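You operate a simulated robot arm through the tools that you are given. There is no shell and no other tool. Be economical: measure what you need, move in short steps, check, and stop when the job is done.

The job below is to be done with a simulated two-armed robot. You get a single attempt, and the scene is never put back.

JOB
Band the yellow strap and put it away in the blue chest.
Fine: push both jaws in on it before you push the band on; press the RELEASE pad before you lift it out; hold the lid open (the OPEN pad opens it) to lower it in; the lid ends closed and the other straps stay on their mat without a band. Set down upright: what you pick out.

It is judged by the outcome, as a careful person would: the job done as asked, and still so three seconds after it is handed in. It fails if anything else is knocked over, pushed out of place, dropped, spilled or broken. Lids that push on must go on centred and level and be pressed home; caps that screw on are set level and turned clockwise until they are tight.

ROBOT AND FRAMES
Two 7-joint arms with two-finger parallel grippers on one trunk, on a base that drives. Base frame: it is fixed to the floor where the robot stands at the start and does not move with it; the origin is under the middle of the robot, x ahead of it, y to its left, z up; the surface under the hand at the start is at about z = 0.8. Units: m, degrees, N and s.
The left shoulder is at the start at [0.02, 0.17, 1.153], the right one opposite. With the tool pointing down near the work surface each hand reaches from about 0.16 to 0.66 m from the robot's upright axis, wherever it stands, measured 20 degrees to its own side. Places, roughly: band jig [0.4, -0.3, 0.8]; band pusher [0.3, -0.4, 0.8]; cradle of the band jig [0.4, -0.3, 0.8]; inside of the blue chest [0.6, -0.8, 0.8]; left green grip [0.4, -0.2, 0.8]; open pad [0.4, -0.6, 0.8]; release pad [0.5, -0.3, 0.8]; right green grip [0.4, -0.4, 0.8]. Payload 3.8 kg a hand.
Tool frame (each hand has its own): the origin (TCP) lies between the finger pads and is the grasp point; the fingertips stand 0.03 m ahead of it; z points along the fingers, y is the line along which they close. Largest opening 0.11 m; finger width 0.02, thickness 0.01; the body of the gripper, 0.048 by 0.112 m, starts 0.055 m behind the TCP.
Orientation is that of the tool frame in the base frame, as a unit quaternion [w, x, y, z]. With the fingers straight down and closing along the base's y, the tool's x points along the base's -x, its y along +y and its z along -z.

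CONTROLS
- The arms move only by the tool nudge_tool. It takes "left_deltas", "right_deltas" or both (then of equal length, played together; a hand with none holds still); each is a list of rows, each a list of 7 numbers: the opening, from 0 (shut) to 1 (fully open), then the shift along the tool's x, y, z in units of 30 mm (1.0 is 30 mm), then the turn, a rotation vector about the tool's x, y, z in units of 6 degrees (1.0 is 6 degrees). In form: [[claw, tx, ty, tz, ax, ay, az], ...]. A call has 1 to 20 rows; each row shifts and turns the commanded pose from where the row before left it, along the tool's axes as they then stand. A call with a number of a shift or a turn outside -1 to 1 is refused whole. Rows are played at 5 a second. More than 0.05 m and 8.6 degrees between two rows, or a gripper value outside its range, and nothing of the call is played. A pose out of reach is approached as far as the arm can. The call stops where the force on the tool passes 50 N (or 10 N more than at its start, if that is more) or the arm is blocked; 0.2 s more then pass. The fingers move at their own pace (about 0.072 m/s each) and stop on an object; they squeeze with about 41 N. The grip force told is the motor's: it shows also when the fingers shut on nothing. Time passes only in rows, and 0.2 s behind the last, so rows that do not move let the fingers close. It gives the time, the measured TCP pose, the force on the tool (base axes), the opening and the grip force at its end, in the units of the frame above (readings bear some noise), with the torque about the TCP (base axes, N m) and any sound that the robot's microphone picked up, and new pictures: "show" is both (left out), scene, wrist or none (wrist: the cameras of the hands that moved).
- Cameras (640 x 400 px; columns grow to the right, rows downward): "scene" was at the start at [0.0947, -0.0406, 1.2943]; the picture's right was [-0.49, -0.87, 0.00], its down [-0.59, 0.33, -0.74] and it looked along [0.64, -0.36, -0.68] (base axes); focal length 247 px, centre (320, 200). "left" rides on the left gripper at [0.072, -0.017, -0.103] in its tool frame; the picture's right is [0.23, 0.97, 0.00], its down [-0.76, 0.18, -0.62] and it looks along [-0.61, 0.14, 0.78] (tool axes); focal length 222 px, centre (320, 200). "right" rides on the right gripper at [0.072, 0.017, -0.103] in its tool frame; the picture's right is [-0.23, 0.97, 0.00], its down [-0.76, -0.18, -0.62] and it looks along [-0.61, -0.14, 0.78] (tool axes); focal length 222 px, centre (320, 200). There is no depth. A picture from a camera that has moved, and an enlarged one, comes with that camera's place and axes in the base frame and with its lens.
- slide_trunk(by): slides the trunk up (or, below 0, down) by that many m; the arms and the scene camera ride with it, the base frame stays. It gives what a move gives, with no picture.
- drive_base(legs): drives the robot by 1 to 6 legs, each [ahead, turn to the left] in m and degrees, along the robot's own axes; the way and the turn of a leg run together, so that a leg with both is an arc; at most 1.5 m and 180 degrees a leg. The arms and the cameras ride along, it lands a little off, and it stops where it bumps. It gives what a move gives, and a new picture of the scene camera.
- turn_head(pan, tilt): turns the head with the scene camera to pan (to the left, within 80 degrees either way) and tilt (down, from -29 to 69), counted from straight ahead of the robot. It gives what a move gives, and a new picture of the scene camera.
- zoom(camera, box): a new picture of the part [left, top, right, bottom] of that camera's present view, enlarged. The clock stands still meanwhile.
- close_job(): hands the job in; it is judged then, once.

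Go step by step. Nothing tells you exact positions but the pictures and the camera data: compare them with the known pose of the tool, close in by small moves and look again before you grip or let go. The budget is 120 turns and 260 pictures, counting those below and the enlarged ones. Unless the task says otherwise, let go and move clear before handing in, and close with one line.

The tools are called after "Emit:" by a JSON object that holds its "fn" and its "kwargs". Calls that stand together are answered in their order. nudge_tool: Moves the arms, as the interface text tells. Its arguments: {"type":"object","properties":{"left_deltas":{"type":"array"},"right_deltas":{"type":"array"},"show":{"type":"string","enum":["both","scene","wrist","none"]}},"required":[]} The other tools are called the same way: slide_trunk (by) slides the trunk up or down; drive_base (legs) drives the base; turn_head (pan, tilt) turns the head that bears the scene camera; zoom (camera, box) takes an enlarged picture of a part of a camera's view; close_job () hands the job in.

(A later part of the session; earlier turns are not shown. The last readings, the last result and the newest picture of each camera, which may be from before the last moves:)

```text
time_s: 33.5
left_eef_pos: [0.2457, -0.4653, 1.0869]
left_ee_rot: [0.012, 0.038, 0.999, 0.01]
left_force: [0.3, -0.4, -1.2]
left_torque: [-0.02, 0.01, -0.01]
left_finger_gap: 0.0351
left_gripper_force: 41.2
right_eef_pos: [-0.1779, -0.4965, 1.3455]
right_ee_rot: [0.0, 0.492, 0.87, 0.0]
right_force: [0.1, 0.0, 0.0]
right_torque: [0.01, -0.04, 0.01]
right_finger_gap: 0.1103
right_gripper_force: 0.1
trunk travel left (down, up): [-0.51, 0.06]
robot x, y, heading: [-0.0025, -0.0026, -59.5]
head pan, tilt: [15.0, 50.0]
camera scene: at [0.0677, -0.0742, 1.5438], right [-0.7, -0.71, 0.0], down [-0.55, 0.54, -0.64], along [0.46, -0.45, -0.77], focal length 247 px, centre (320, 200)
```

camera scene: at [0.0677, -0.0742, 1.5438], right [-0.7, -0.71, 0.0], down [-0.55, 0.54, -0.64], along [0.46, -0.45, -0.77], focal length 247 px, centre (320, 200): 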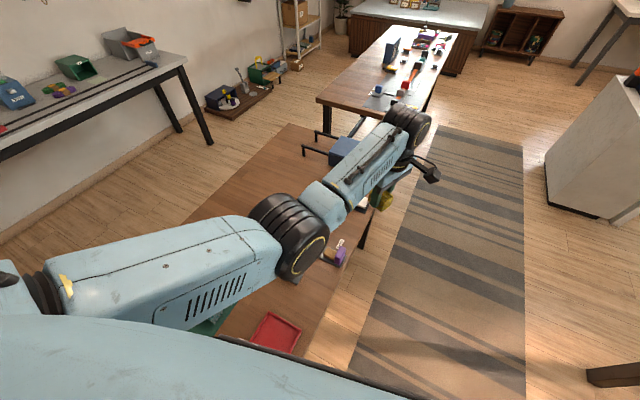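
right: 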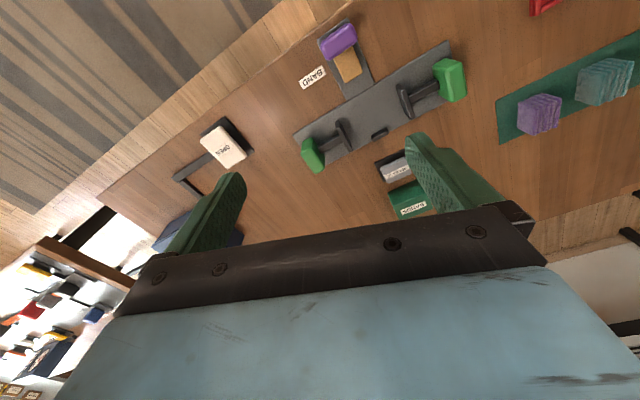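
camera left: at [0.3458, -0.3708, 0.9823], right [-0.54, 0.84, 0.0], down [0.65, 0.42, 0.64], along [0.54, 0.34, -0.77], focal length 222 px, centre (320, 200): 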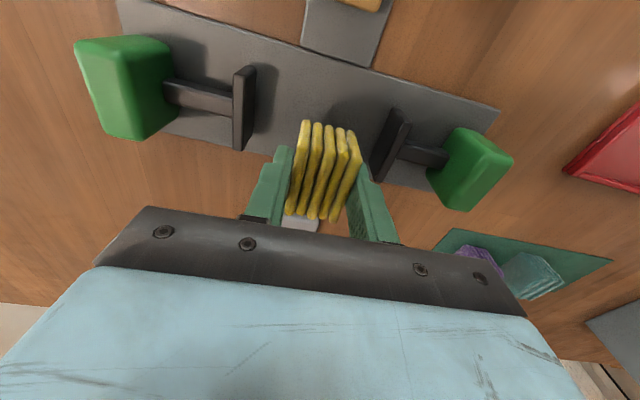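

The target is now about 19° to the left of the robot's front, at 0.52 m, which is ideal for the left arm. I'll realign and move above the cradle.

Emit:
{"fn": "nudge_tool", "kwargs": {"left_deltas": [[0, 0, 0, 0, 0.03, 0.05, -0.763], [0, 0, 0, 0, 0.03, 0.05, -0.763], [0, 0, 0, 0, 0.03, 0.05, -0.763], [0, 0, 0, 0, 0.03, 0.05, -0.763], [0, 0, 0, 0, 0.03, 0.05, -0.763], [0, -0.89, 0.344, 0, 0, 0, 0], [0, -0.89, 0.344, 0, 0, 0, 0], [0, -0.89, 0.344, 0, 0, 0, 0], [0, -0.89, 0.344, 0, 0, 0, 0], [0, -0.89, 0.344, 0, 0, 0, 0], [0, -0.89, 0.344, 0, 0, 0, 0], [0, -0.89, 0.344, 0, 0, 0, 0], [0, 0, 0, 0.8, 0, 0, 0], [0, 0, 0, 0.8, 0, 0, 0], [0, 0, 0, 0.8, 0, 0, 0], [0, 0, 0, 0.8, 0, 0, 0], [0, 0, 0, 0, 0, 0, 0]]}}

```text
time_s: 37.1
left_eef_pos: [0.4057, -0.3319, 0.9912]
left_ee_rot: [0.007, -0.164, 0.986, 0.004]
left_force: [-0.4, 0.1, -1.1]
left_torque: [-0.03, -0.01, -0.01]
left_finger_gap: 0.035
left_gripper_force: 41.0
right_eef_pos: [-0.1787, -0.4976, 1.3463]
right_ee_rot: [0.0, 0.493, 0.87, 0.0]
right_force: [0.1, -0.2, 0.6]
right_torque: [0.04, -0.01, 0.02]
right_finger_gap: 0.1099
right_gripper_force: 0.0
trunk travel left (down, up): [-0.51, 0.06]
robot x, y, heading: [-0.0016, 0.0001, -59.6]
head pan, tilt: [15.0, 50.0]
camera scene: at [0.0675, -0.0742, 1.5439], right [-0.7, -0.71, 0.0], down [-0.55, 0.54, -0.64], along [0.46, -0.45, -0.77], focal length 247 px, centre (320, 200)
camera left: at [0.3411, -0.372, 1.0939], right [-0.53, 0.85, 0.0], down [0.66, 0.41, 0.63], along [0.54, 0.34, -0.77], focal length 222 px, centre (320, 200)
```

scene: 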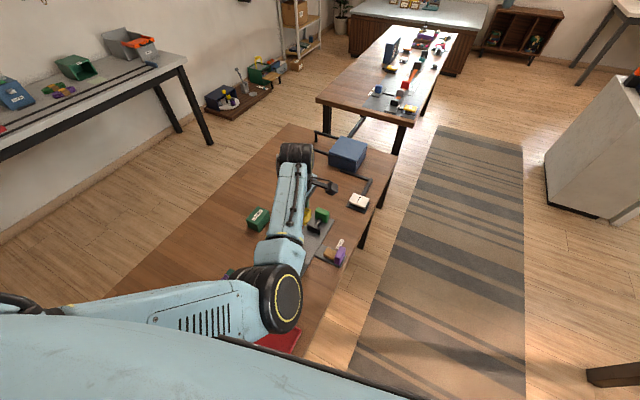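
left: 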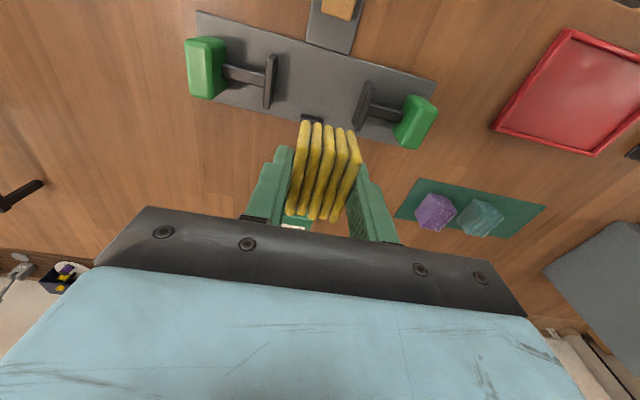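

The offset here may just be residual tilt and yaw from my corrections. I'll trim the tilt and position and check that the hand tracks.

Emit:
{"fn": "nudge_tool", "kwargs": {"left_deltas": [[0, 0, 0, 0, 0.05, 0.14, 0.07], [0, 0.18, -0.04, 0, 0, 0, 0], [0, 0.18, -0.04, 0, 0, 0, 0], [0, 0, 0, 0.5, 0, 0, 0], [0, 0, 0, 0.5, 0, 0, 0], [0, 0, 0, 0, 0, 0, 0]], "show": "none"}}

```text
time_s: 38.5
left_eef_pos: [0.3986, -0.3342, 0.9575]
left_ee_rot: [0.001, -0.161, 0.987, 0.004]
left_force: [-0.3, -0.2, 0.0]
left_torque: [-0.01, 0.02, 0.02]
left_finger_gap: 0.0351
left_gripper_force: 41.1
right_eef_pos: [-0.1784, -0.4965, 1.3448]
right_ee_rot: [0.0, 0.493, 0.87, 0.0]
right_force: [0.3, 0.8, 0.4]
right_torque: [-0.01, 0.0, 0.0]
right_finger_gap: 0.1102
right_gripper_force: 0.1
trunk travel left (down, up): [-0.51, 0.06]
robot x, y, heading: [0.0027, -0.0008, -59.4]
head pan, tilt: [15.0, 50.0]
```

Emit:
{"fn": "nudge_tool", "kwargs": {"left_deltas": [[0, 0.1, -0.05, 0.8, 0, 0, 0], [0, 0, 0, 0.8, 0, 0, 0], [0, 0, 0, 0.8, 0, 0, 0], [0, 0, 0, 0.6, 0, 0, 0], [0, 0, 0, 0, 0, 0, 0]], "show": "wrist"}}

Emit:
{"fn": "zoom", "kwargs": {"camera": "left", "box": [180, 60, 460, 235]}}

Emit:
{"fn": "zoom", "kwargs": {"camera": "scene", "box": [220, 150, 380, 310]}}

```text
time_s: 39.7
left_eef_pos: [0.3837, -0.3448, 0.8729]
left_ee_rot: [-0.007, -0.156, 0.988, -0.003]
left_force: [0.1, -0.2, -1.2]
left_torque: [0.0, 0.01, -0.02]
left_finger_gap: 0.0352
left_gripper_force: 40.8
right_eef_pos: [-0.1786, -0.4956, 1.3469]
right_ee_rot: [0.0, 0.492, 0.87, 0.0]
right_force: [0.2, -0.5, 0.4]
right_torque: [0.02, 0.01, 0.02]
right_finger_gap: 0.1098
right_gripper_force: 0.0
trunk travel left (down, up): [-0.51, 0.06]
robot x, y, heading: [0.0003, -0.0023, -59.5]
head pan, tilt: [15.0, 50.0]
camera left: at [0.3213, -0.3826, 0.9769], right [-0.52, 0.86, 0.0], down [0.68, 0.41, 0.61], along [0.52, 0.32, -0.79], focal length 222 px, centre (320, 200)
```

left: 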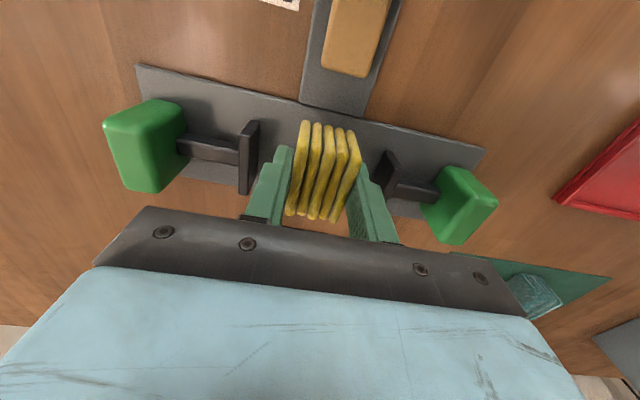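

```text
2.29 times, centred on (320, 148) of left
camera zoom: at [0.3213, -0.3826, 0.9769], right [-0.52, 0.86, 0.0], down [0.68, 0.41, 0.61], along [0.52, 0.32, -0.79], focal length 508 px, centre (320, 320)
```

zoom: 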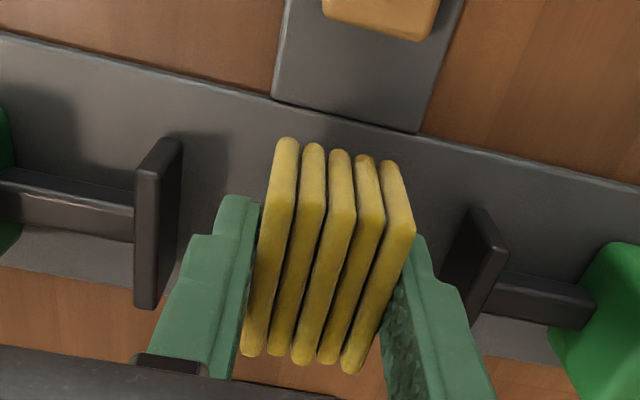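

```text
2.50 times, centred on (300, 230) of scene
camera zoom: at [0.0673, -0.0742, 1.5439], right [-0.7, -0.71, 0.0], down [-0.55, 0.54, -0.64], along [0.46, -0.45, -0.77], focal length 617 px, centre (370, 125)
```

zoom: 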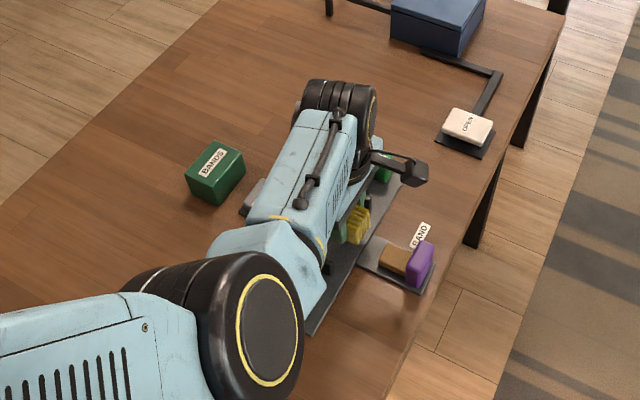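

The hand drifts because the wrist is twisted about 78° relative to the robot, so the elbow has been forced inward. The better approach is to drive along the table and stand square to the jig. First I'll raise the strap and untwist the wrist.

Emit:
{"fn": "nudge_tool", "kwargs": {"left_deltas": [[0, 0, 0, -0.7, 0, 0, 0], [0, 0, 0, -1, 0, 0, 0], [0, 0, 0, -1, 0, 0, 1], [0, 0, 0, -1, 0, 0, 1], [0, 0, 0, -1, 0, 0, 1], [0, 0, 0, -1, 0, 0, 1], [0, 0, 0, -1, 0, 0, 1], [0, 0, 0, -1, 0, 0, 1], [0, 0, 0, 0, 0, 0, 1], [0, 0, 0, 0, 0, 0, 1], [0, 0, 0, 0, 0, 0, 1], [0, 0, 0, 0, 0, 0, 1], [0, 0, 0, 0, 0, 0, 1], [0, 0, 0, 0, 0, 0, 1], [0, 0, 0, 0, 0, 0, 1], [0, 0, 0, 0, 0, 0, 0]], "show": "wrist"}}

Emit:
{"fn": "drive_base", "kwargs": {"legs": [[0, -30]]}}

Emit:
{"fn": "turn_head", "kwargs": {"pan": 0, "tilt": 65}}

```text
time_s: 43.3
left_eef_pos: [0.4228, -0.3287, 1.0927]
left_ee_rot: [0.008, 0.483, 0.876, 0.019]
left_force: [-1.0, 0.1, -0.4]
left_torque: [-0.01, 0.02, 0.0]
left_finger_gap: 0.0352
left_gripper_force: 40.9
left hand out of reach, approached as far as the arm can: row 8
right_eef_pos: [-0.1778, -0.4963, 1.3458]
right_ee_rot: [0.001, 0.492, 0.871, 0.0]
right_force: [-0.1, 0.4, 0.1]
right_torque: [-0.01, 0.0, 0.03]
right_finger_gap: 0.11
right_gripper_force: 0.0
trunk travel left (down, up): [-0.51, 0.06]
robot x, y, heading: [0.001, -0.0023, -59.3]
head pan, tilt: [15.0, 50.0]
stopped in row 16 (left hand): the arm was blocked; the commanded pose is now the measured one
camera left: at [0.3661, -0.2775, 1.1961], right [0.7, 0.71, 0.04], down [0.54, -0.57, 0.62], along [0.47, -0.42, -0.78], focal length 222 px, centre (320, 200)
```

left: 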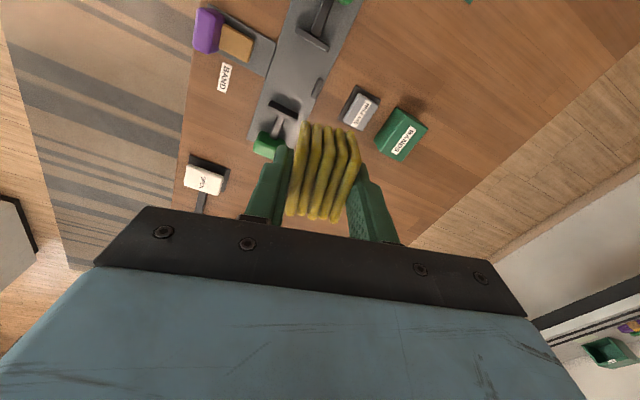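

```text
time_s: 45.2
left_eef_pos: [0.1993, -0.4973, 1.0936]
left_ee_rot: [0.013, 0.697, 0.717, 0.017]
left_force: [-0.4, 0.5, -0.1]
left_torque: [0.03, 0.0, -0.02]
left_finger_gap: 0.0353
left_gripper_force: 40.9
right_eef_pos: [-0.4045, -0.3376, 1.3459]
right_ee_rot: [0.001, 0.704, 0.71, 0.0]
right_force: [-0.5, 0.1, 0.2]
right_torque: [0.03, -0.01, 0.02]
right_finger_gap: 0.1096
right_gripper_force: 0.1
trunk travel left (down, up): [-0.51, 0.06]
robot x, y, heading: [-0.0023, -0.0001, -89.9]
head pan, tilt: [15.0, 50.0]
camera scene: at [0.0216, -0.0973, 1.5439], right [-0.97, -0.26, 0.0], down [-0.2, 0.74, -0.64], along [0.17, -0.62, -0.77], focal length 247 px, centre (320, 200)
```

scene: 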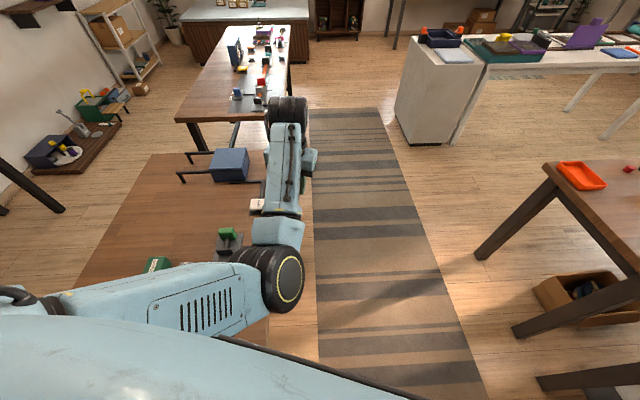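

```text
time_s: 46.0
left_eef_pos: [0.1994, -0.4975, 1.0934]
left_ee_rot: [0.013, 0.696, 0.718, 0.017]
left_force: [0.1, 0.5, -1.7]
left_torque: [-0.01, 0.03, 0.0]
left_finger_gap: 0.0354
left_gripper_force: 41.1
right_eef_pos: [-0.4045, -0.3374, 1.3459]
right_ee_rot: [0.0, 0.704, 0.71, 0.0]
right_force: [0.7, -0.2, -0.4]
right_torque: [0.0, 0.05, 0.04]
right_finger_gap: 0.1098
right_gripper_force: 0.0
trunk travel left (down, up): [-0.51, 0.06]
robot x, y, heading: [0.0026, -0.0031, -89.9]
head pan, tilt: [0.0, 65.0]
camera scene: at [0.0022, -0.0839, 1.5258], right [-1.0, 0.0, 0.0], down [0.0, 0.91, -0.42], along [0.0, -0.42, -0.91], focal length 247 px, centre (320, 200)
```

scene: 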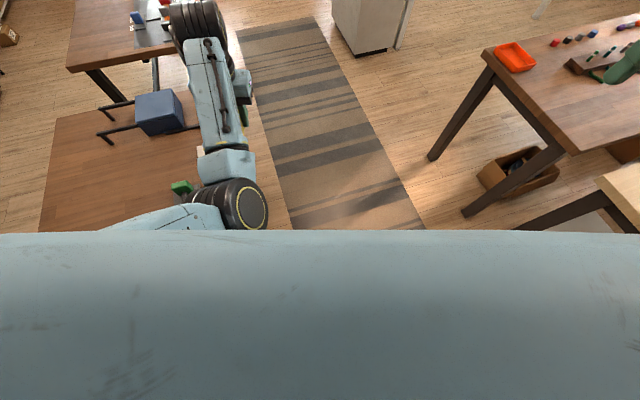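

The wrist is untwisted, but the elbow is still folded inward against the body. I'll swing the hand outward and back so the elbow comes free, watching it in the scene camera.

Emit:
{"fn": "nudge_tool", "kwargs": {"left_deltas": [[0, 0, 0.8, 0, 0, 0, 0], [0, 0, 0.8, 0, 0, 0, 0], [0, 0, 0.8, 0, 0, 0, 0], [0, 0, 0.8, 0, 0, 0, 0], [0, 0.6, 0.6, 0, 0, 0, 0], [0, 0.6, 0.6, 0, 0, 0, 0], [0, 0.6, 0.6, 0, 0, 0, 0], [0, 0.6, 0.4, 0, 0, 0, 0], [0, 0.6, 0, 0, 0, 0, 0], [0, 0.6, 0, 0, 0, 0, 0], [0, 0, 0, 0, 0, 0, 0]], "show": "none"}}

Emit:
{"fn": "turn_head", "kwargs": {"pan": 25, "tilt": 55}}

```text
time_s: 48.4
left_eef_pos: [0.3735, -0.3815, 1.1035]
left_ee_rot: [0.022, 0.688, 0.725, 0.024]
left_force: [1.1, -0.9, -1.4]
left_torque: [0.01, 0.02, -0.02]
left_finger_gap: 0.0352
left_gripper_force: 40.8
right_eef_pos: [-0.4053, -0.3387, 1.346]
right_ee_rot: [0.001, 0.704, 0.711, 0.001]
right_force: [0.5, 0.5, -0.7]
right_torque: [0.0, -0.01, 0.0]
right_finger_gap: 0.1097
right_gripper_force: 0.1
trunk travel left (down, up): [-0.51, 0.06]
robot x, y, heading: [-0.0006, -0.0012, -90.2]
head pan, tilt: [0.0, 65.0]
```

```text
time_s: 49.3
left_eef_pos: [0.3728, -0.3803, 1.1037]
left_ee_rot: [0.022, 0.689, 0.724, 0.026]
left_force: [0.7, 0.3, -1.5]
left_torque: [-0.01, -0.03, 0.02]
left_finger_gap: 0.035
left_gripper_force: 40.9
right_eef_pos: [-0.4051, -0.3379, 1.3444]
right_ee_rot: [0.0, 0.704, 0.71, 0.0]
right_force: [0.7, -0.2, 0.0]
right_torque: [0.0, 0.0, -0.03]
right_finger_gap: 0.1099
right_gripper_force: 0.0
trunk travel left (down, up): [-0.51, 0.06]
robot x, y, heading: [0.0021, -0.0045, -89.8]
head pan, tilt: [25.0, 55.0]
camera scene: at [0.0324, -0.0885, 1.5373], right [-0.91, -0.42, 0.0], down [-0.35, 0.74, -0.57], along [0.24, -0.52, -0.82], focal length 247 px, centre (320, 200)
```

scene: 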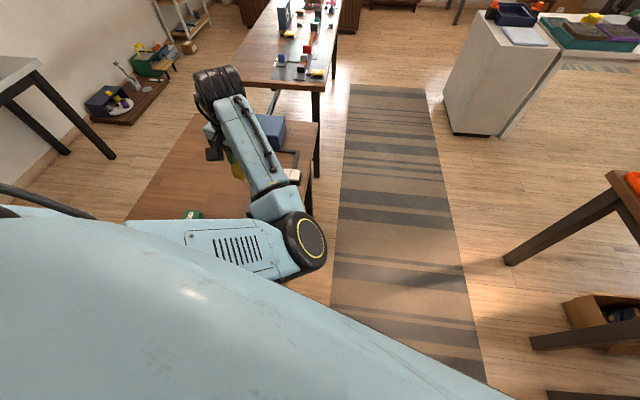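

The elbow is still on the inside. Twisting the tool one way pushed it in, so twisting the other way past neutral should swing it out. I'll bring the hand back to centre and do that.

Emit:
{"fn": "nudge_tool", "kwargs": {"left_deltas": [[0, -0.3, -0.9, 0, 0, 0, 1], [0, -0.3, -0.9, 0, 0, 0, 1], [0, 0, -0.9, 0, 0, 0, 1], [0, 0.3, -0.9, 0, 0, 0, 1], [0, 0.4, -0.8, 0, 0, 0, 1], [0, 0.4, -0.7, 0, 0, 0, 1], [0, 0, 0, 0, 0, 0, 1], [0, 0, 0, 0, 0, 0, 1], [0, 0, 0, 0, 0, 0, 1], [0, 0, 0, 0, 0, 0, 1], [0, 0, 0, 0, 0, 0, 1], [0, 0, 0, 0, 0, 0, 1], [0, 0, 0, 0, 0, 0, 0]]}}

```text
time_s: 52.1
left_eef_pos: [0.253, -0.3643, 1.0421]
left_ee_rot: [0.0, 0.985, 0.17, 0.024]
left_force: [-0.3, 0.2, -0.5]
left_torque: [0.01, 0.0, -0.03]
left_finger_gap: 0.0351
left_gripper_force: 40.9
left hand out of reach, approached as far as the arm can: row 1, 2, 3, 4, 5, 6
right_eef_pos: [-0.4044, -0.3375, 1.346]
right_ee_rot: [-0.001, 0.704, 0.71, 0.0]
right_force: [-0.5, -0.6, 0.9]
right_torque: [-0.03, -0.02, 0.0]
right_finger_gap: 0.11
right_gripper_force: 0.1
trunk travel left (down, up): [-0.51, 0.06]
robot x, y, heading: [0.0006, -0.003, -89.9]
head pan, tilt: [25.0, 55.0]
camera scene: at [0.0324, -0.0884, 1.5373], right [-0.91, -0.42, 0.0], down [-0.35, 0.74, -0.57], along [0.24, -0.52, -0.82], focal length 247 px, centre (320, 200)
camera left: at [0.3097, -0.3246, 1.1502], right [0.54, -0.84, 0.02], down [-0.69, -0.43, 0.59], along [-0.49, -0.33, -0.81], focal length 222 px, centre (320, 200)
```

scene: 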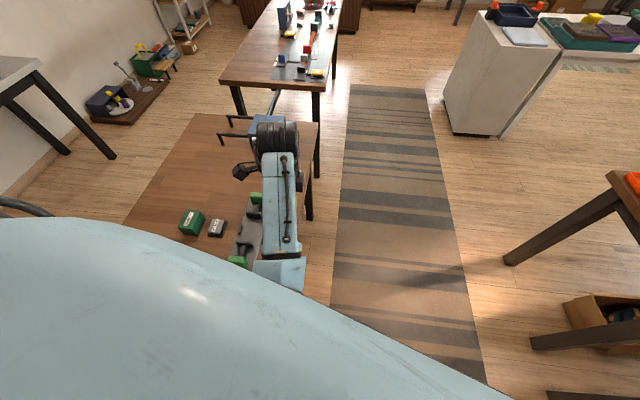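
left: 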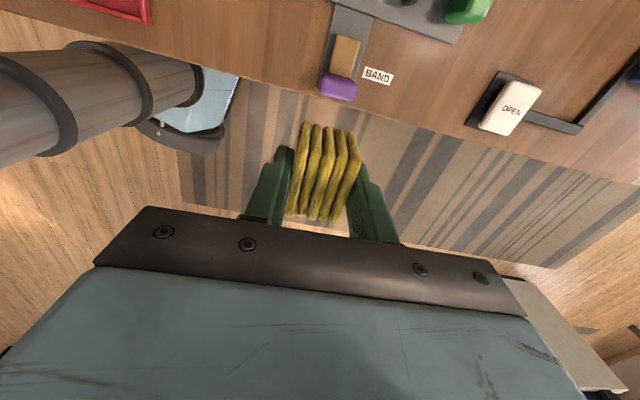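

The elbow has dropped from inside to underneath. I'll keep twisting a bit and look again.

Emit:
{"fn": "nudge_tool", "kwargs": {"left_deltas": [[0, 0, 0, -0.5, 0, 0, 1], [0, 0, 0, -0.5, 0, 0, 1], [0, 0, 0, -0.5, 0, 0, 1], [0, 0, 0, -0.5, 0, 0, 1], [0, 0, 0, -0.5, 0, 0, 1], [0, 0, 0, -0.5, 0, 0, 1], [0, 0, 0, 0, 0, 0, 0]], "show": "none"}}

Emit:
{"fn": "turn_head", "kwargs": {"pan": 60, "tilt": 55}}

```text
time_s: 53.7
left_eef_pos: [0.2724, -0.3908, 1.056]
left_ee_rot: [-0.011, 0.99, -0.139, 0.028]
left_force: [0.1, -0.6, 0.1]
left_torque: [0.01, 0.0, -0.02]
left_finger_gap: 0.0353
left_gripper_force: 40.6
left hand out of reach, approached as far as the arm can: row 1, 2, 3, 4, 5, 6
right_eef_pos: [-0.4043, -0.337, 1.3457]
right_ee_rot: [0.001, 0.705, 0.709, -0.001]
right_force: [0.3, -0.3, 0.2]
right_torque: [-0.02, 0.0, 0.0]
right_finger_gap: 0.1099
right_gripper_force: 0.1
trunk travel left (down, up): [-0.51, 0.06]
robot x, y, heading: [-0.0004, -0.0024, -89.8]
head pan, tilt: [25.0, 55.0]
```

```text
time_s: 54.7
left_eef_pos: [0.2722, -0.394, 1.0597]
left_ee_rot: [-0.009, 0.99, -0.138, 0.03]
left_force: [0.2, -0.1, -0.7]
left_torque: [-0.01, 0.0, -0.01]
left_finger_gap: 0.0353
left_gripper_force: 41.1
right_eef_pos: [-0.4045, -0.3367, 1.3449]
right_ee_rot: [0.0, 0.704, 0.71, 0.0]
right_force: [-0.6, 0.6, -0.5]
right_torque: [-0.01, -0.02, -0.01]
right_finger_gap: 0.1099
right_gripper_force: 0.1
trunk travel left (down, up): [-0.51, 0.06]
robot x, y, heading: [0.0033, -0.002, -90.1]
head pan, tilt: [60.0, 55.0]
camera scene: at [0.0644, -0.0593, 1.5373], right [-0.5, -0.87, 0.0], down [-0.71, 0.41, -0.57], along [0.5, -0.29, -0.82], focal length 247 px, centre (320, 200)
```

scene: 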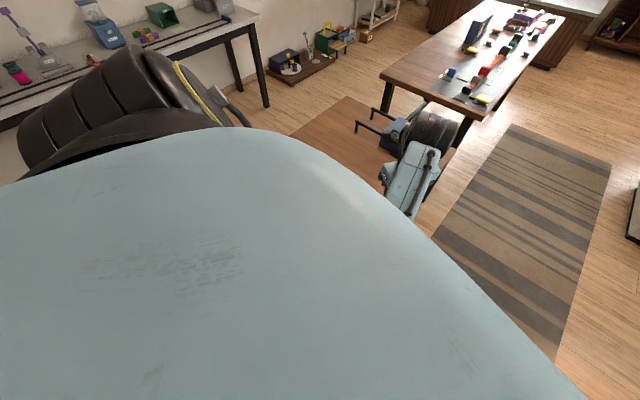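

Emit:
{"fn": "nudge_tool", "kwargs": {"left_deltas": [[0, -0.6, 0, 0, 0, 0, 1], [0, -0.6, 0, 0, 0, 0, 1], [0, -0.6, 0, 0, 0, 0, 1], [0, -0.6, -0.2, 0, 0, 0, 1], [0, -0.6, -0.2, 0, 0, 0, 1], [0, -0.6, -0.3, 0, 0, 0, 1], [0, 0, 0, 0, 0, 0, 0]], "show": "none"}}

Emit:
{"fn": "turn_head", "kwargs": {"pan": 35, "tilt": 65}}

```text
time_s: 56.3
left_eef_pos: [0.1989, -0.3391, 1.037]
left_ee_rot: [-0.008, 0.897, -0.44, 0.034]
left_force: [0.4, 0.3, -0.2]
left_torque: [0.0, -0.02, 0.01]
left_finger_gap: 0.035
left_gripper_force: 41.4
left hand out of reach, approached as far as the arm can: row 1, 2, 3, 4, 5, 6
right_eef_pos: [-0.4043, -0.3382, 1.3463]
right_ee_rot: [0.0, 0.704, 0.71, 0.0]
right_force: [0.1, 0.4, 1.2]
right_torque: [0.02, -0.01, 0.0]
right_finger_gap: 0.1101
right_gripper_force: 0.1
trunk travel left (down, up): [-0.51, 0.06]
robot x, y, heading: [-0.0018, -0.0001, -89.8]
head pan, tilt: [60.0, 55.0]
```

```text
time_s: 57.2
left_eef_pos: [0.1999, -0.3366, 1.0349]
left_ee_rot: [-0.01, 0.897, -0.44, 0.033]
left_force: [-0.4, -0.3, -0.6]
left_torque: [-0.01, -0.01, -0.01]
left_finger_gap: 0.0354
left_gripper_force: 41.0
right_eef_pos: [-0.4056, -0.3381, 1.3455]
right_ee_rot: [0.0, 0.704, 0.711, -0.001]
right_force: [-0.1, 0.1, -0.9]
right_torque: [0.03, 0.0, -0.03]
right_finger_gap: 0.1103
right_gripper_force: 0.1
trunk travel left (down, up): [-0.51, 0.06]
robot x, y, heading: [0.0017, -0.0044, -89.8]
head pan, tilt: [35.0, 65.0]
camera scene: at [0.0369, -0.0728, 1.5257], right [-0.82, -0.57, 0.0], down [-0.52, 0.74, -0.42], along [0.24, -0.35, -0.91], focal length 247 px, centre (320, 200)
```

scene: 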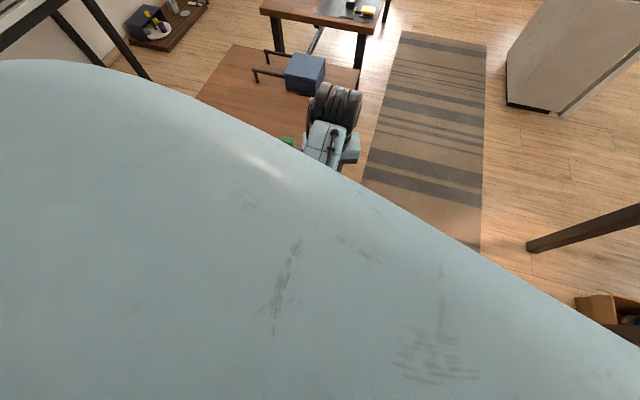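

Emit:
{"fn": "nudge_tool", "kwargs": {"left_deltas": [[0, 0, 0, 0.5, 0, 0, 1], [0, 0, 0, 0.5, 0, 0, 1], [0, 0, 0, 0.5, 0, 0, 1], [0, 0, 0, 0.5, 0, 0, 1], [0, 0, 0, 0, 0, 0, 0]], "show": "both"}}

```text
time_s: 58.4
left_eef_pos: [0.1915, -0.3283, 0.9718]
left_ee_rot: [-0.015, 0.786, -0.618, 0.013]
left_force: [-0.1, 0.0, -0.9]
left_torque: [0.01, 0.0, 0.01]
left_finger_gap: 0.0354
left_gripper_force: 40.9
right_eef_pos: [-0.4042, -0.3375, 1.3458]
right_ee_rot: [0.002, 0.703, 0.711, 0.0]
right_force: [0.9, 0.0, -0.3]
right_torque: [-0.02, -0.02, 0.02]
right_finger_gap: 0.1098
right_gripper_force: 0.1
trunk travel left (down, up): [-0.51, 0.06]
robot x, y, heading: [0.003, -0.0013, -89.9]
head pan, tilt: [35.0, 65.0]
camera scene: at [0.0361, -0.0728, 1.5257], right [-0.82, -0.57, 0.0], down [-0.52, 0.74, -0.42], along [0.24, -0.35, -0.91], focal length 247 px, centre (320, 200)
camera left: at [0.2196, -0.3954, 1.0757], right [-0.89, -0.45, -0.04], down [-0.38, 0.69, 0.61], along [-0.25, 0.56, -0.79], focal length 222 px, centre (320, 200)
```

scene: 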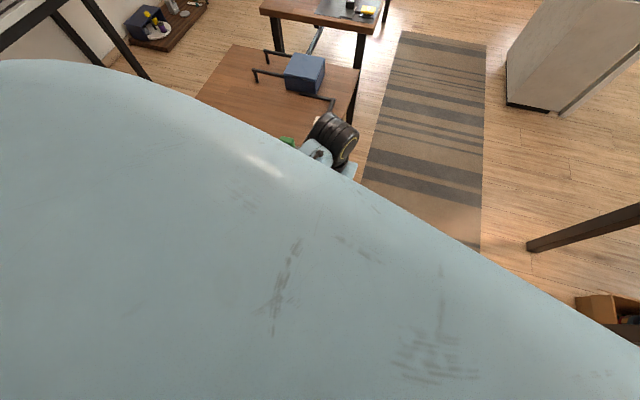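
left: 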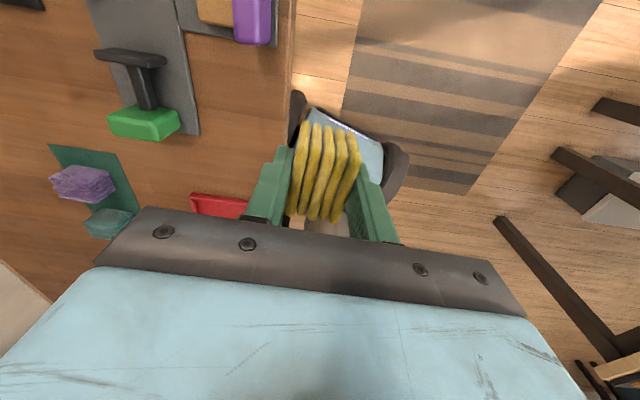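

The forearm now goes out to the left side. I'll move the hand forward and up a little, then untwist gradually and check the elbow stays out.

Emit:
{"fn": "nudge_tool", "kwargs": {"left_deltas": [[0, 0.8, 0, -0.8, 0, 0, 0], [0, 0.8, 0, -0.8, 0, 0, 0], [0, 0.8, 0, -0.8, 0, 0, 0], [0, 0, 0, -0.5, 0, 0, -1], [0, 0, 0, 0, 0, 0, -1], [0, 0, 0, 0, 0, 0, -1], [0, 0, 0, 0, 0, 0, -1], [0, 0, 0, 0, 0, 0, -1], [0, 0, 0, 0, 0, 0, -1], [0, 0, 0, 0, 0, 0, -1], [0, 0, 0, 0, 0, 0, -1], [0, 0, 0, 0, 0, 0, 0]], "show": "none"}}

Emit:
{"fn": "turn_head", "kwargs": {"pan": 50, "tilt": 50}}

```text
time_s: 61.0
left_eef_pos: [0.2038, -0.4004, 1.0599]
left_ee_rot: [-0.008, 0.97, -0.244, 0.018]
left_force: [-0.6, -0.4, -1.2]
left_torque: [0.0, -0.04, -0.06]
left_finger_gap: 0.0354
left_gripper_force: 40.9
right_eef_pos: [-0.4032, -0.338, 1.3451]
right_ee_rot: [0.0, 0.703, 0.711, 0.0]
right_force: [0.6, 0.7, 0.6]
right_torque: [0.01, 0.0, 0.0]
right_finger_gap: 0.1099
right_gripper_force: 0.1
trunk travel left (down, up): [-0.51, 0.06]
robot x, y, heading: [0.0009, -0.0031, -90.0]
head pan, tilt: [35.0, 65.0]
```

```text
time_s: 61.8
left_eef_pos: [0.2038, -0.4002, 1.0592]
left_ee_rot: [-0.008, 0.97, -0.244, 0.018]
left_force: [-0.2, -1.1, -1.7]
left_torque: [-0.01, 0.0, 0.03]
left_finger_gap: 0.0352
left_gripper_force: 41.1
right_eef_pos: [-0.4044, -0.3384, 1.3462]
right_ee_rot: [0.0, 0.705, 0.71, 0.001]
right_force: [-0.5, 0.5, 0.6]
right_torque: [0.0, 0.02, -0.01]
right_finger_gap: 0.1099
right_gripper_force: 0.2
trunk travel left (down, up): [-0.51, 0.06]
robot x, y, heading: [0.0031, -0.004, -90.2]
head pan, tilt: [50.0, 50.0]
camera scene: at [0.0609, -0.0727, 1.5438], right [-0.64, -0.77, 0.0], down [-0.59, 0.49, -0.64], along [0.49, -0.41, -0.77], focal length 247 px, centre (320, 200)
```

scene: 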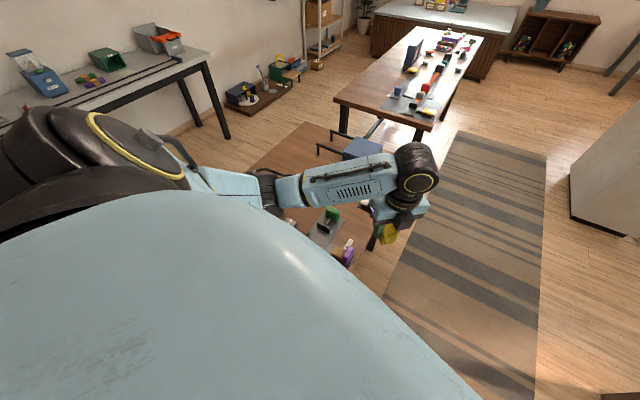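

The elbow is out on the left again, as at the start. I'll untwist the wrist the rest of the way.

Emit:
{"fn": "nudge_tool", "kwargs": {"left_deltas": [[0, 0, 0, 0, 0, 0, -1], [0, 0, 0, 0, 0, 0, -1], [0, 0, 0, 0, 0, 0, -1], [0, 0, 0, 0, 0, 0, -1], [0, 0, 0, 0, 0, 0, -1], [0, 0, 0, 0, 0, 0, -1], [0, 0, 0, 0, 0, 0, -1], [0, 0, 0, 0, 0, 0, -1], [0, 0, 0, 0, 0, 0, -1], [0, 0, 0, 0, 0, 0, -1], [0, 0, 0, 0, 0, 0, -1], [0, 0, 0, 0, 0, 0, -1], [0, 0, 0, 0, 0, 0, -1], [0, 0, 0, 0, 0, 0, -1], [0, 0, 0, 0, 0, 0, -1], [0, 0, 0, 0, 0, 0, -1], [0, 0, 0, 0, 0, 0, -1], [0, 0, 0, 0, 0, 0, -1], [0, 0, 0, 0, 0, 0, -1], [0, 0, 0, 0, 0, 0, 0]], "show": "scene"}}

```text
time_s: 66.0
left_eef_pos: [0.2041, -0.4014, 1.0604]
left_ee_rot: [0.012, 0.733, 0.68, 0.018]
left_force: [-0.1, -0.3, 0.4]
left_torque: [0.01, 0.01, 0.04]
left_finger_gap: 0.0351
left_gripper_force: 41.0
right_eef_pos: [-0.4046, -0.3377, 1.3462]
right_ee_rot: [0.0, 0.704, 0.71, 0.0]
right_force: [0.0, 0.6, 0.2]
right_torque: [0.0, -0.03, 0.01]
right_finger_gap: 0.11
right_gripper_force: 0.1
trunk travel left (down, up): [-0.51, 0.06]
robot x, y, heading: [0.0032, 0.0015, -89.8]
head pan, tilt: [50.0, 50.0]
camera scene: at [0.0609, -0.0726, 1.5438], right [-0.64, -0.77, 0.0], down [-0.59, 0.49, -0.64], along [0.49, -0.41, -0.77], focal length 247 px, centre (320, 200)
```

scene: 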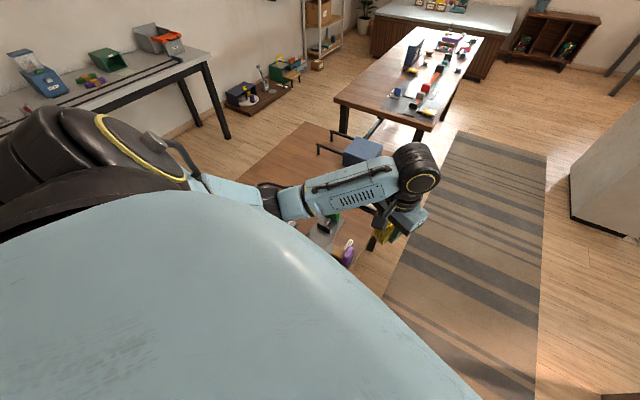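

The left arm tracks accurately again and its posture is good. I'll level the tool and drive along the table, then turn to face the jig squarely.

Emit:
{"fn": "nudge_tool", "kwargs": {"left_deltas": [[0, 0, 0, -0.5, 0.4, -0.1, 0], [0, 0, 0, -0.5, 0, 0, 0], [0, 0, 0, 0, 0, 0, 0]], "show": "none"}}

Emit:
{"fn": "drive_base", "kwargs": {"legs": [[0.43, 0]]}}

```text
time_s: 66.8
left_eef_pos: [0.2022, -0.3999, 1.0891]
left_ee_rot: [0.0, 0.732, 0.681, -0.001]
left_force: [0.4, 0.2, -0.4]
left_torque: [0.03, -0.01, 0.0]
left_finger_gap: 0.0354
left_gripper_force: 41.3
right_eef_pos: [-0.4047, -0.3377, 1.3456]
right_ee_rot: [0.001, 0.704, 0.71, 0.0]
right_force: [0.3, 0.7, 0.5]
right_torque: [0.01, 0.01, 0.01]
right_finger_gap: 0.1101
right_gripper_force: 0.1
trunk travel left (down, up): [-0.51, 0.06]
robot x, y, heading: [0.0028, -0.0014, -90.2]
head pan, tilt: [50.0, 50.0]
```

```text
time_s: 69.4
left_eef_pos: [0.2006, -0.8289, 1.0884]
left_ee_rot: [0.0, 0.734, 0.679, -0.001]
left_force: [0.0, 0.0, 0.0]
left_torque: [0.0, 0.02, -0.02]
left_finger_gap: 0.0352
left_gripper_force: 41.0
right_eef_pos: [-0.4069, -0.7652, 1.3465]
right_ee_rot: [0.0, 0.706, 0.709, 0.0]
right_force: [0.4, -1.3, 0.3]
right_torque: [-0.03, 0.0, -0.02]
right_finger_gap: 0.11
right_gripper_force: 0.1
trunk travel left (down, up): [-0.51, 0.06]
robot x, y, heading: [0.0058, -0.4311, -89.9]
head pan, tilt: [50.0, 50.0]
camera scene: at [0.0598, -0.5011, 1.5438], right [-0.65, -0.76, 0.0], down [-0.58, 0.49, -0.64], along [0.49, -0.41, -0.77], focal length 247 px, centre (320, 200)
```

scene: 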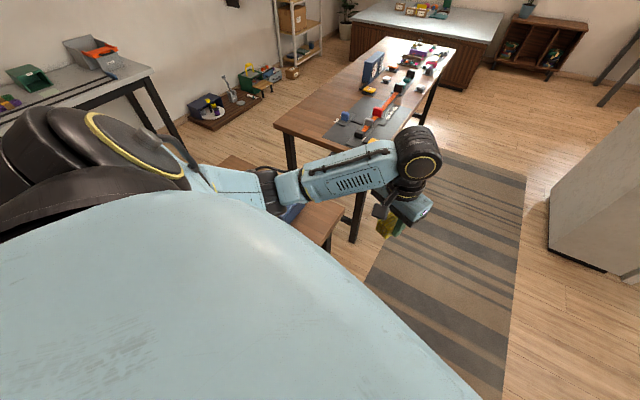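

Emit:
{"fn": "drive_base", "kwargs": {"legs": [[0, 105]]}}

Emit:
{"fn": "turn_head", "kwargs": {"pan": 0, "tilt": 55}}

```text
time_s: 74.2
left_eef_pos: [0.3319, -0.1316, 1.0893]
left_ee_rot: [0.0, -0.092, 0.996, -0.002]
left_force: [0.2, -0.1, -0.9]
left_torque: [-0.01, 0.0, -0.01]
left_finger_gap: 0.0352
left_gripper_force: 41.3
right_eef_pos: [0.4279, -0.7352, 1.3463]
right_ee_rot: [0.0, -0.133, 0.991, 0.0]
right_force: [0.2, 0.2, 0.5]
right_torque: [0.05, 0.01, -0.03]
right_finger_gap: 0.1099
right_gripper_force: 0.1
trunk travel left (down, up): [-0.51, 0.06]
robot x, y, heading: [-0.0025, -0.4327, 14.9]
head pan, tilt: [50.0, 50.0]
camera scene: at [0.0541, -0.3548, 1.5438], right [0.91, -0.42, 0.0], down [-0.33, -0.69, -0.64], along [0.27, 0.58, -0.77], focal length 247 px, centre (320, 200)
```

scene: 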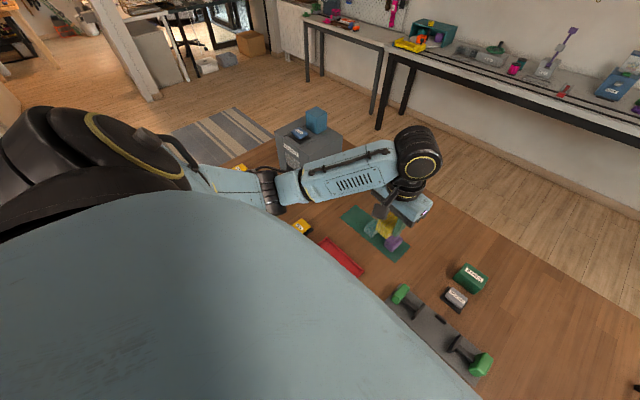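

```text
time_s: 75.4
left_eef_pos: [0.3321, -0.1332, 1.0899]
left_ee_rot: [-0.001, -0.093, 0.996, -0.001]
left_force: [0.2, -0.7, -0.9]
left_torque: [-0.02, 0.0, -0.03]
left_finger_gap: 0.035
left_gripper_force: 40.8
right_eef_pos: [0.4289, -0.7351, 1.3456]
right_ee_rot: [0.0, -0.134, 0.991, 0.0]
right_force: [0.0, 0.3, -0.2]
right_torque: [0.02, 0.0, 0.0]
right_finger_gap: 0.1099
right_gripper_force: 0.1
trunk travel left (down, up): [-0.51, 0.06]
robot x, y, heading: [-0.0036, -0.4267, 14.8]
head pan, tilt: [0.0, 55.0]
camera scene: at [0.091, -0.406, 1.5373], right [0.26, -0.97, 0.0], down [-0.79, -0.21, -0.57], along [0.55, 0.15, -0.82], focal length 247 px, centre (320, 200)
```

scene: 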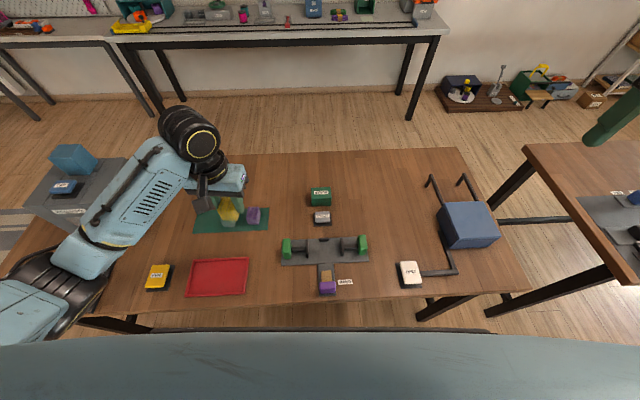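

Now the robot stands square to the jig with everything in view. I'll rotate the strap 8° and move it over the cradle.

Emit:
{"fn": "nudge_tool", "kwargs": {"left_deltas": [[0, 0, 0, 0, 0, 0, -0.65], [0, 0, 0, 0, 0, 0, -0.65], [0, 0.02, -0.9, 0, 0, 0, 0], [0, 0.02, -0.9, 0, 0, 0, 0], [0, 0.02, -0.9, 0, 0, 0, 0], [0, 0.02, -0.9, 0.5, 0, 0, 0], [0, 0.02, -0.9, 0.8, 0, 0, 0], [0, 0.02, -0.9, 0.8, 0, 0, 0], [0, 0.02, -0.9, 0.8, 0, 0, 0], [0, 0.04, -0.87, 0.8, 0, 0, 0], [0, 0, 0, 0.8, 0, 0, 0], [0, 0, 0, 0.8, 0, 0, 0], [0, 0, 0, 0, 0, 0, 0]]}}

```text
time_s: 78.2
left_eef_pos: [0.3952, -0.3384, 0.9309]
left_ee_rot: [0.0, -0.16, 0.987, -0.002]
left_force: [-0.3, -0.3, -1.2]
left_torque: [0.04, 0.02, 0.0]
left_finger_gap: 0.0351
left_gripper_force: 41.6
right_eef_pos: [0.4287, -0.7353, 1.3452]
right_ee_rot: [0.001, -0.133, 0.991, 0.0]
right_force: [-0.1, 0.4, 0.2]
right_torque: [-0.03, 0.0, 0.0]
right_finger_gap: 0.11
right_gripper_force: 0.0
trunk travel left (down, up): [-0.51, 0.06]
robot x, y, heading: [0.0021, -0.4321, 14.8]
head pan, tilt: [0.0, 55.0]
camera scene: at [0.091, -0.4059, 1.5373], right [0.26, -0.97, 0.0], down [-0.79, -0.21, -0.57], along [0.55, 0.15, -0.82], focal length 247 px, centre (320, 200)
camera left: at [0.332, -0.3771, 1.0346], right [-0.52, 0.85, 0.0], down [0.67, 0.41, 0.62], along [0.53, 0.32, -0.78], focal length 222 px, centre (320, 200)
```

scene: 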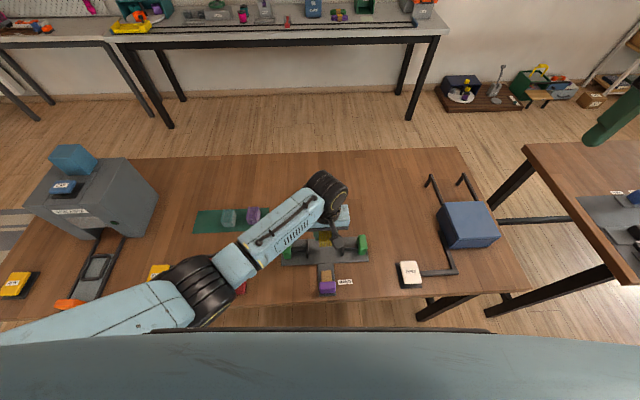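
left: 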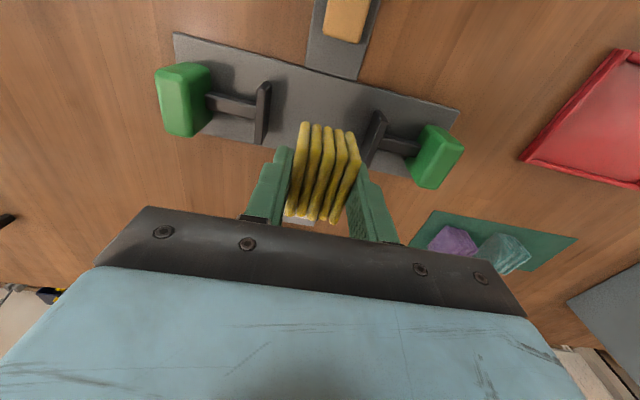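

Tracking is exact now. Descending toward the plate.

Emit:
{"fn": "nudge_tool", "kwargs": {"left_deltas": [[0, 0, -0.03, 0.8, 0, 0, 0], [0, 0, 0, 0.8, 0, 0, 0], [0, 0, 0, 0.6, 0, 0, 0], [0, 0, 0, 0.4, 0, 0, 0], [0, 0, 0, 0, 0, 0, 0]], "show": "wrist"}}

Emit:
{"fn": "zoom", "kwargs": {"camera": "left", "box": [180, 60, 460, 235]}}

Emit:
{"fn": "zoom", "kwargs": {"camera": "scene", "box": [270, 210, 380, 300]}}

```text
time_s: 79.4
left_eef_pos: [0.3968, -0.3414, 0.8531]
left_ee_rot: [0.0, -0.161, 0.987, -0.001]
left_force: [-0.4, 0.4, 0.0]
left_torque: [-0.01, -0.01, 0.0]
left_finger_gap: 0.0353
left_gripper_force: 40.6
right_eef_pos: [0.4293, -0.7346, 1.3461]
right_ee_rot: [0.001, -0.134, 0.991, 0.001]
right_force: [1.3, -0.2, 0.8]
right_torque: [-0.02, 0.02, 0.0]
right_finger_gap: 0.11
right_gripper_force: 0.0
trunk travel left (down, up): [-0.51, 0.06]
robot x, y, heading: [0.0008, -0.4309, 15.0]
head pan, tilt: [0.0, 55.0]
camera left: at [0.3328, -0.3781, 0.9569], right [-0.52, 0.85, 0.0], down [0.67, 0.41, 0.62], along [0.53, 0.32, -0.78], focal length 222 px, centre (320, 200)
```

left: 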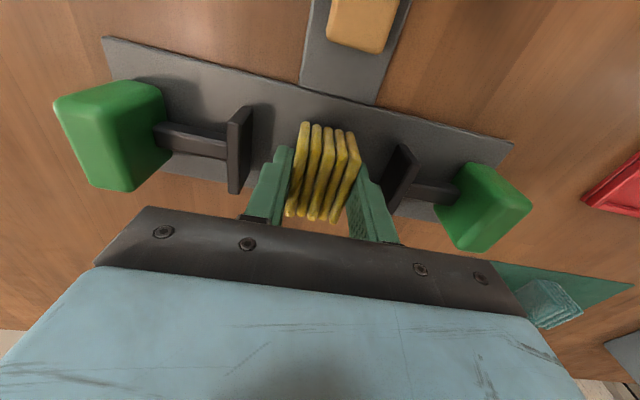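

```text
2.29 times, centred on (320, 148) of left
camera zoom: at [0.3328, -0.3781, 0.9569], right [-0.52, 0.85, 0.0], down [0.67, 0.41, 0.62], along [0.53, 0.32, -0.78], focal length 508 px, centre (320, 320)
```

zoom: 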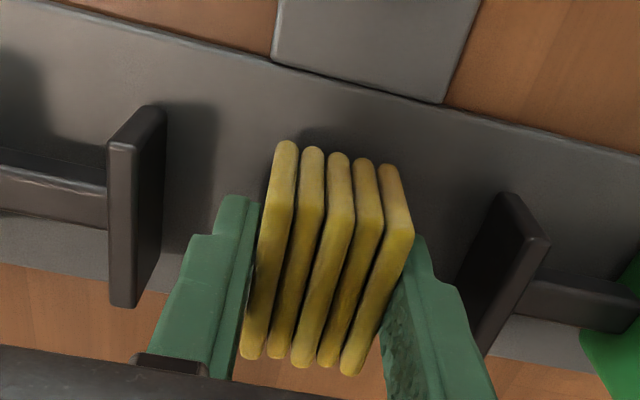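

```text
4.44 times, centred on (325, 255) of scene
camera zoom: at [0.091, -0.406, 1.5373], right [0.26, -0.97, 0.0], down [-0.79, -0.21, -0.57], along [0.55, 0.15, -0.82], focal length 1098 px, centre (298, -44)
```

zoom: 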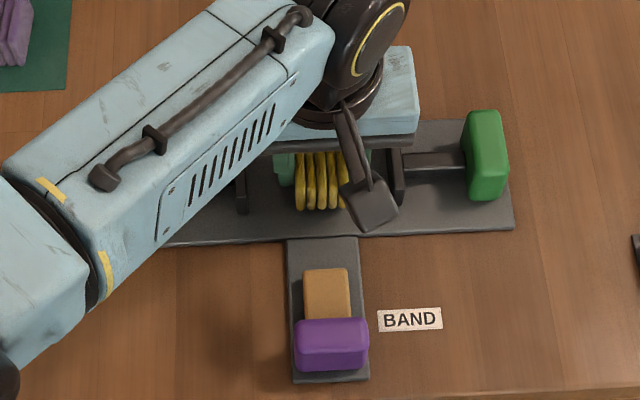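

The strap is centred between the jaws. Lowering in small steps until it touches.

Emit:
{"fn": "nudge_tool", "kwargs": {"left_deltas": [[0, 0, 0, 0.1, 0, 0, 0], [0, 0, 0, 0.1, 0, 0, 0], [0, 0, 0, 0, 0, 0, 0]], "show": "none"}}

```text
time_s: 80.2
left_eef_pos: [0.3971, -0.3391, 0.8477]
left_ee_rot: [0.0, -0.161, 0.987, 0.0]
left_force: [0.1, 0.1, -0.3]
left_torque: [0.01, -0.01, 0.0]
left_finger_gap: 0.035
left_gripper_force: 41.3
right_eef_pos: [0.4294, -0.7349, 1.3456]
right_ee_rot: [0.001, -0.134, 0.991, 0.001]
right_force: [-0.6, 0.5, -0.7]
right_torque: [-0.04, -0.01, -0.02]
right_finger_gap: 0.1097
right_gripper_force: 0.0
trunk travel left (down, up): [-0.51, 0.06]
robot x, y, heading: [-0.0003, -0.4275, 15.0]
head pan, tilt: [0.0, 55.0]
```

Emit:
{"fn": "nudge_tool", "kwargs": {"left_deltas": [[0, 0, 0, 0.07, 0, 0, 0], [0, 0, 0, 0.07, 0, 0, 0], [0, 0, 0, 0, 0, 0, 0]], "show": "none"}}

```text
time_s: 81.0
left_eef_pos: [0.3976, -0.3406, 0.8451]
left_ee_rot: [0.004, -0.159, 0.987, -0.002]
left_force: [-6.9, 5.1, 32.0]
left_torque: [0.66, -0.49, 0.22]
left_finger_gap: 0.0351
left_gripper_force: 41.0
right_eef_pos: [0.4264, -0.7351, 1.3472]
right_ee_rot: [0.002, -0.134, 0.991, 0.0]
right_force: [0.3, 0.3, 0.2]
right_torque: [-0.01, 0.0, 0.05]
right_finger_gap: 0.1102
right_gripper_force: 0.1
trunk travel left (down, up): [-0.51, 0.06]
robot x, y, heading: [-0.001, -0.4307, 14.9]
head pan, tilt: [0.0, 55.0]
```

Seated on the plate. I'll back off 1 mm, open the fingers a little, and rise.

Emit:
{"fn": "nudge_tool", "kwargs": {"left_deltas": [[0, 0, 0, -0.05, 0, 0, 0], [0, 0, 0, 0, 0, 0, 0], [0.5, 0, 0, 0, 0, 0, 0], [0.5, 0, 0, 0, 0, 0, 0], [0.5, 0, 0, 0, 0, 0, 0], [0.5, 0, 0, -0.5, 0, 0, 0], [0.5, 0, 0, -1, 0, 0, 0], [0.5, 0, 0, -1, 0, 0, 0], [0.5, 0, 0, -1, 0, 0, 0], [0.5, 0, 0, 0, 0, 0, 0]]}}

Emit:
{"fn": "zoom", "kwargs": {"camera": "left", "box": [180, 20, 460, 195]}}

```text
time_s: 83.2
left_eef_pos: [0.3963, -0.3403, 0.9503]
left_ee_rot: [0.0, -0.16, 0.987, -0.001]
left_force: [0.1, -0.3, 0.0]
left_torque: [-0.03, -0.04, 0.02]
left_finger_gap: 0.055
left_gripper_force: 0.0
right_eef_pos: [0.429, -0.7351, 1.3459]
right_ee_rot: [0.001, -0.134, 0.991, 0.0]
right_force: [0.2, 0.0, 0.2]
right_torque: [-0.01, 0.01, -0.02]
right_finger_gap: 0.1098
right_gripper_force: 0.2
trunk travel left (down, up): [-0.51, 0.06]
robot x, y, heading: [0.0015, -0.4285, 14.9]
head pan, tilt: [0.0, 55.0]
camera scene: at [0.0912, -0.406, 1.5373], right [0.26, -0.97, 0.0], down [-0.79, -0.21, -0.57], along [0.55, 0.15, -0.82], focal length 247 px, centre (320, 200)
camera left: at [0.3328, -0.378, 1.0533], right [-0.52, 0.85, 0.0], down [0.67, 0.41, 0.62], along [0.53, 0.32, -0.78], focal length 222 px, centre (320, 200)
```

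scene: 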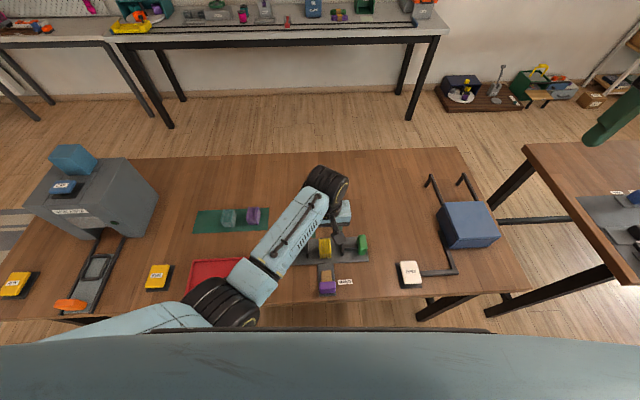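
left: 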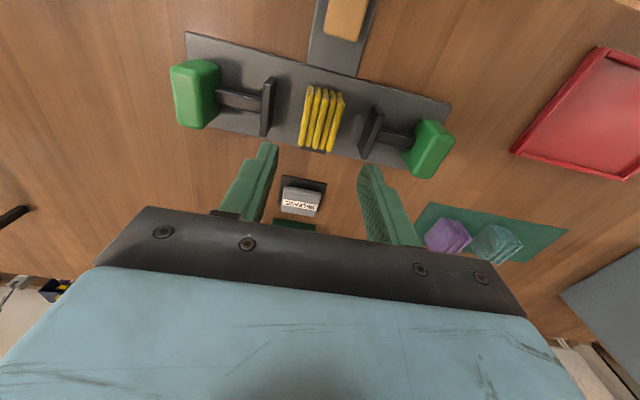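

```text
2.29 times, centred on (320, 108) of left
camera zoom: at [0.3328, -0.378, 1.0533], right [-0.52, 0.85, 0.0], down [0.67, 0.41, 0.62], along [0.53, 0.32, -0.78], focal length 508 px, centre (320, 411)
```

zoom: 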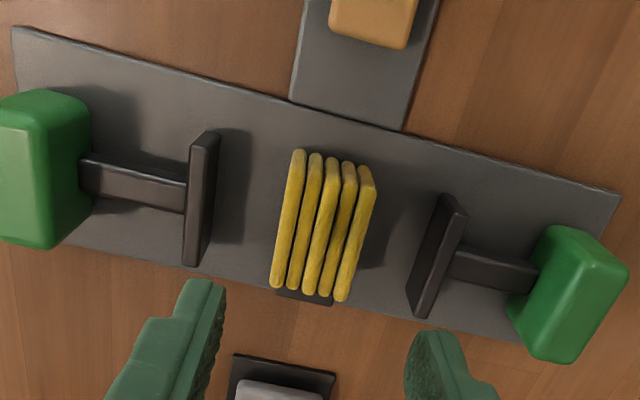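

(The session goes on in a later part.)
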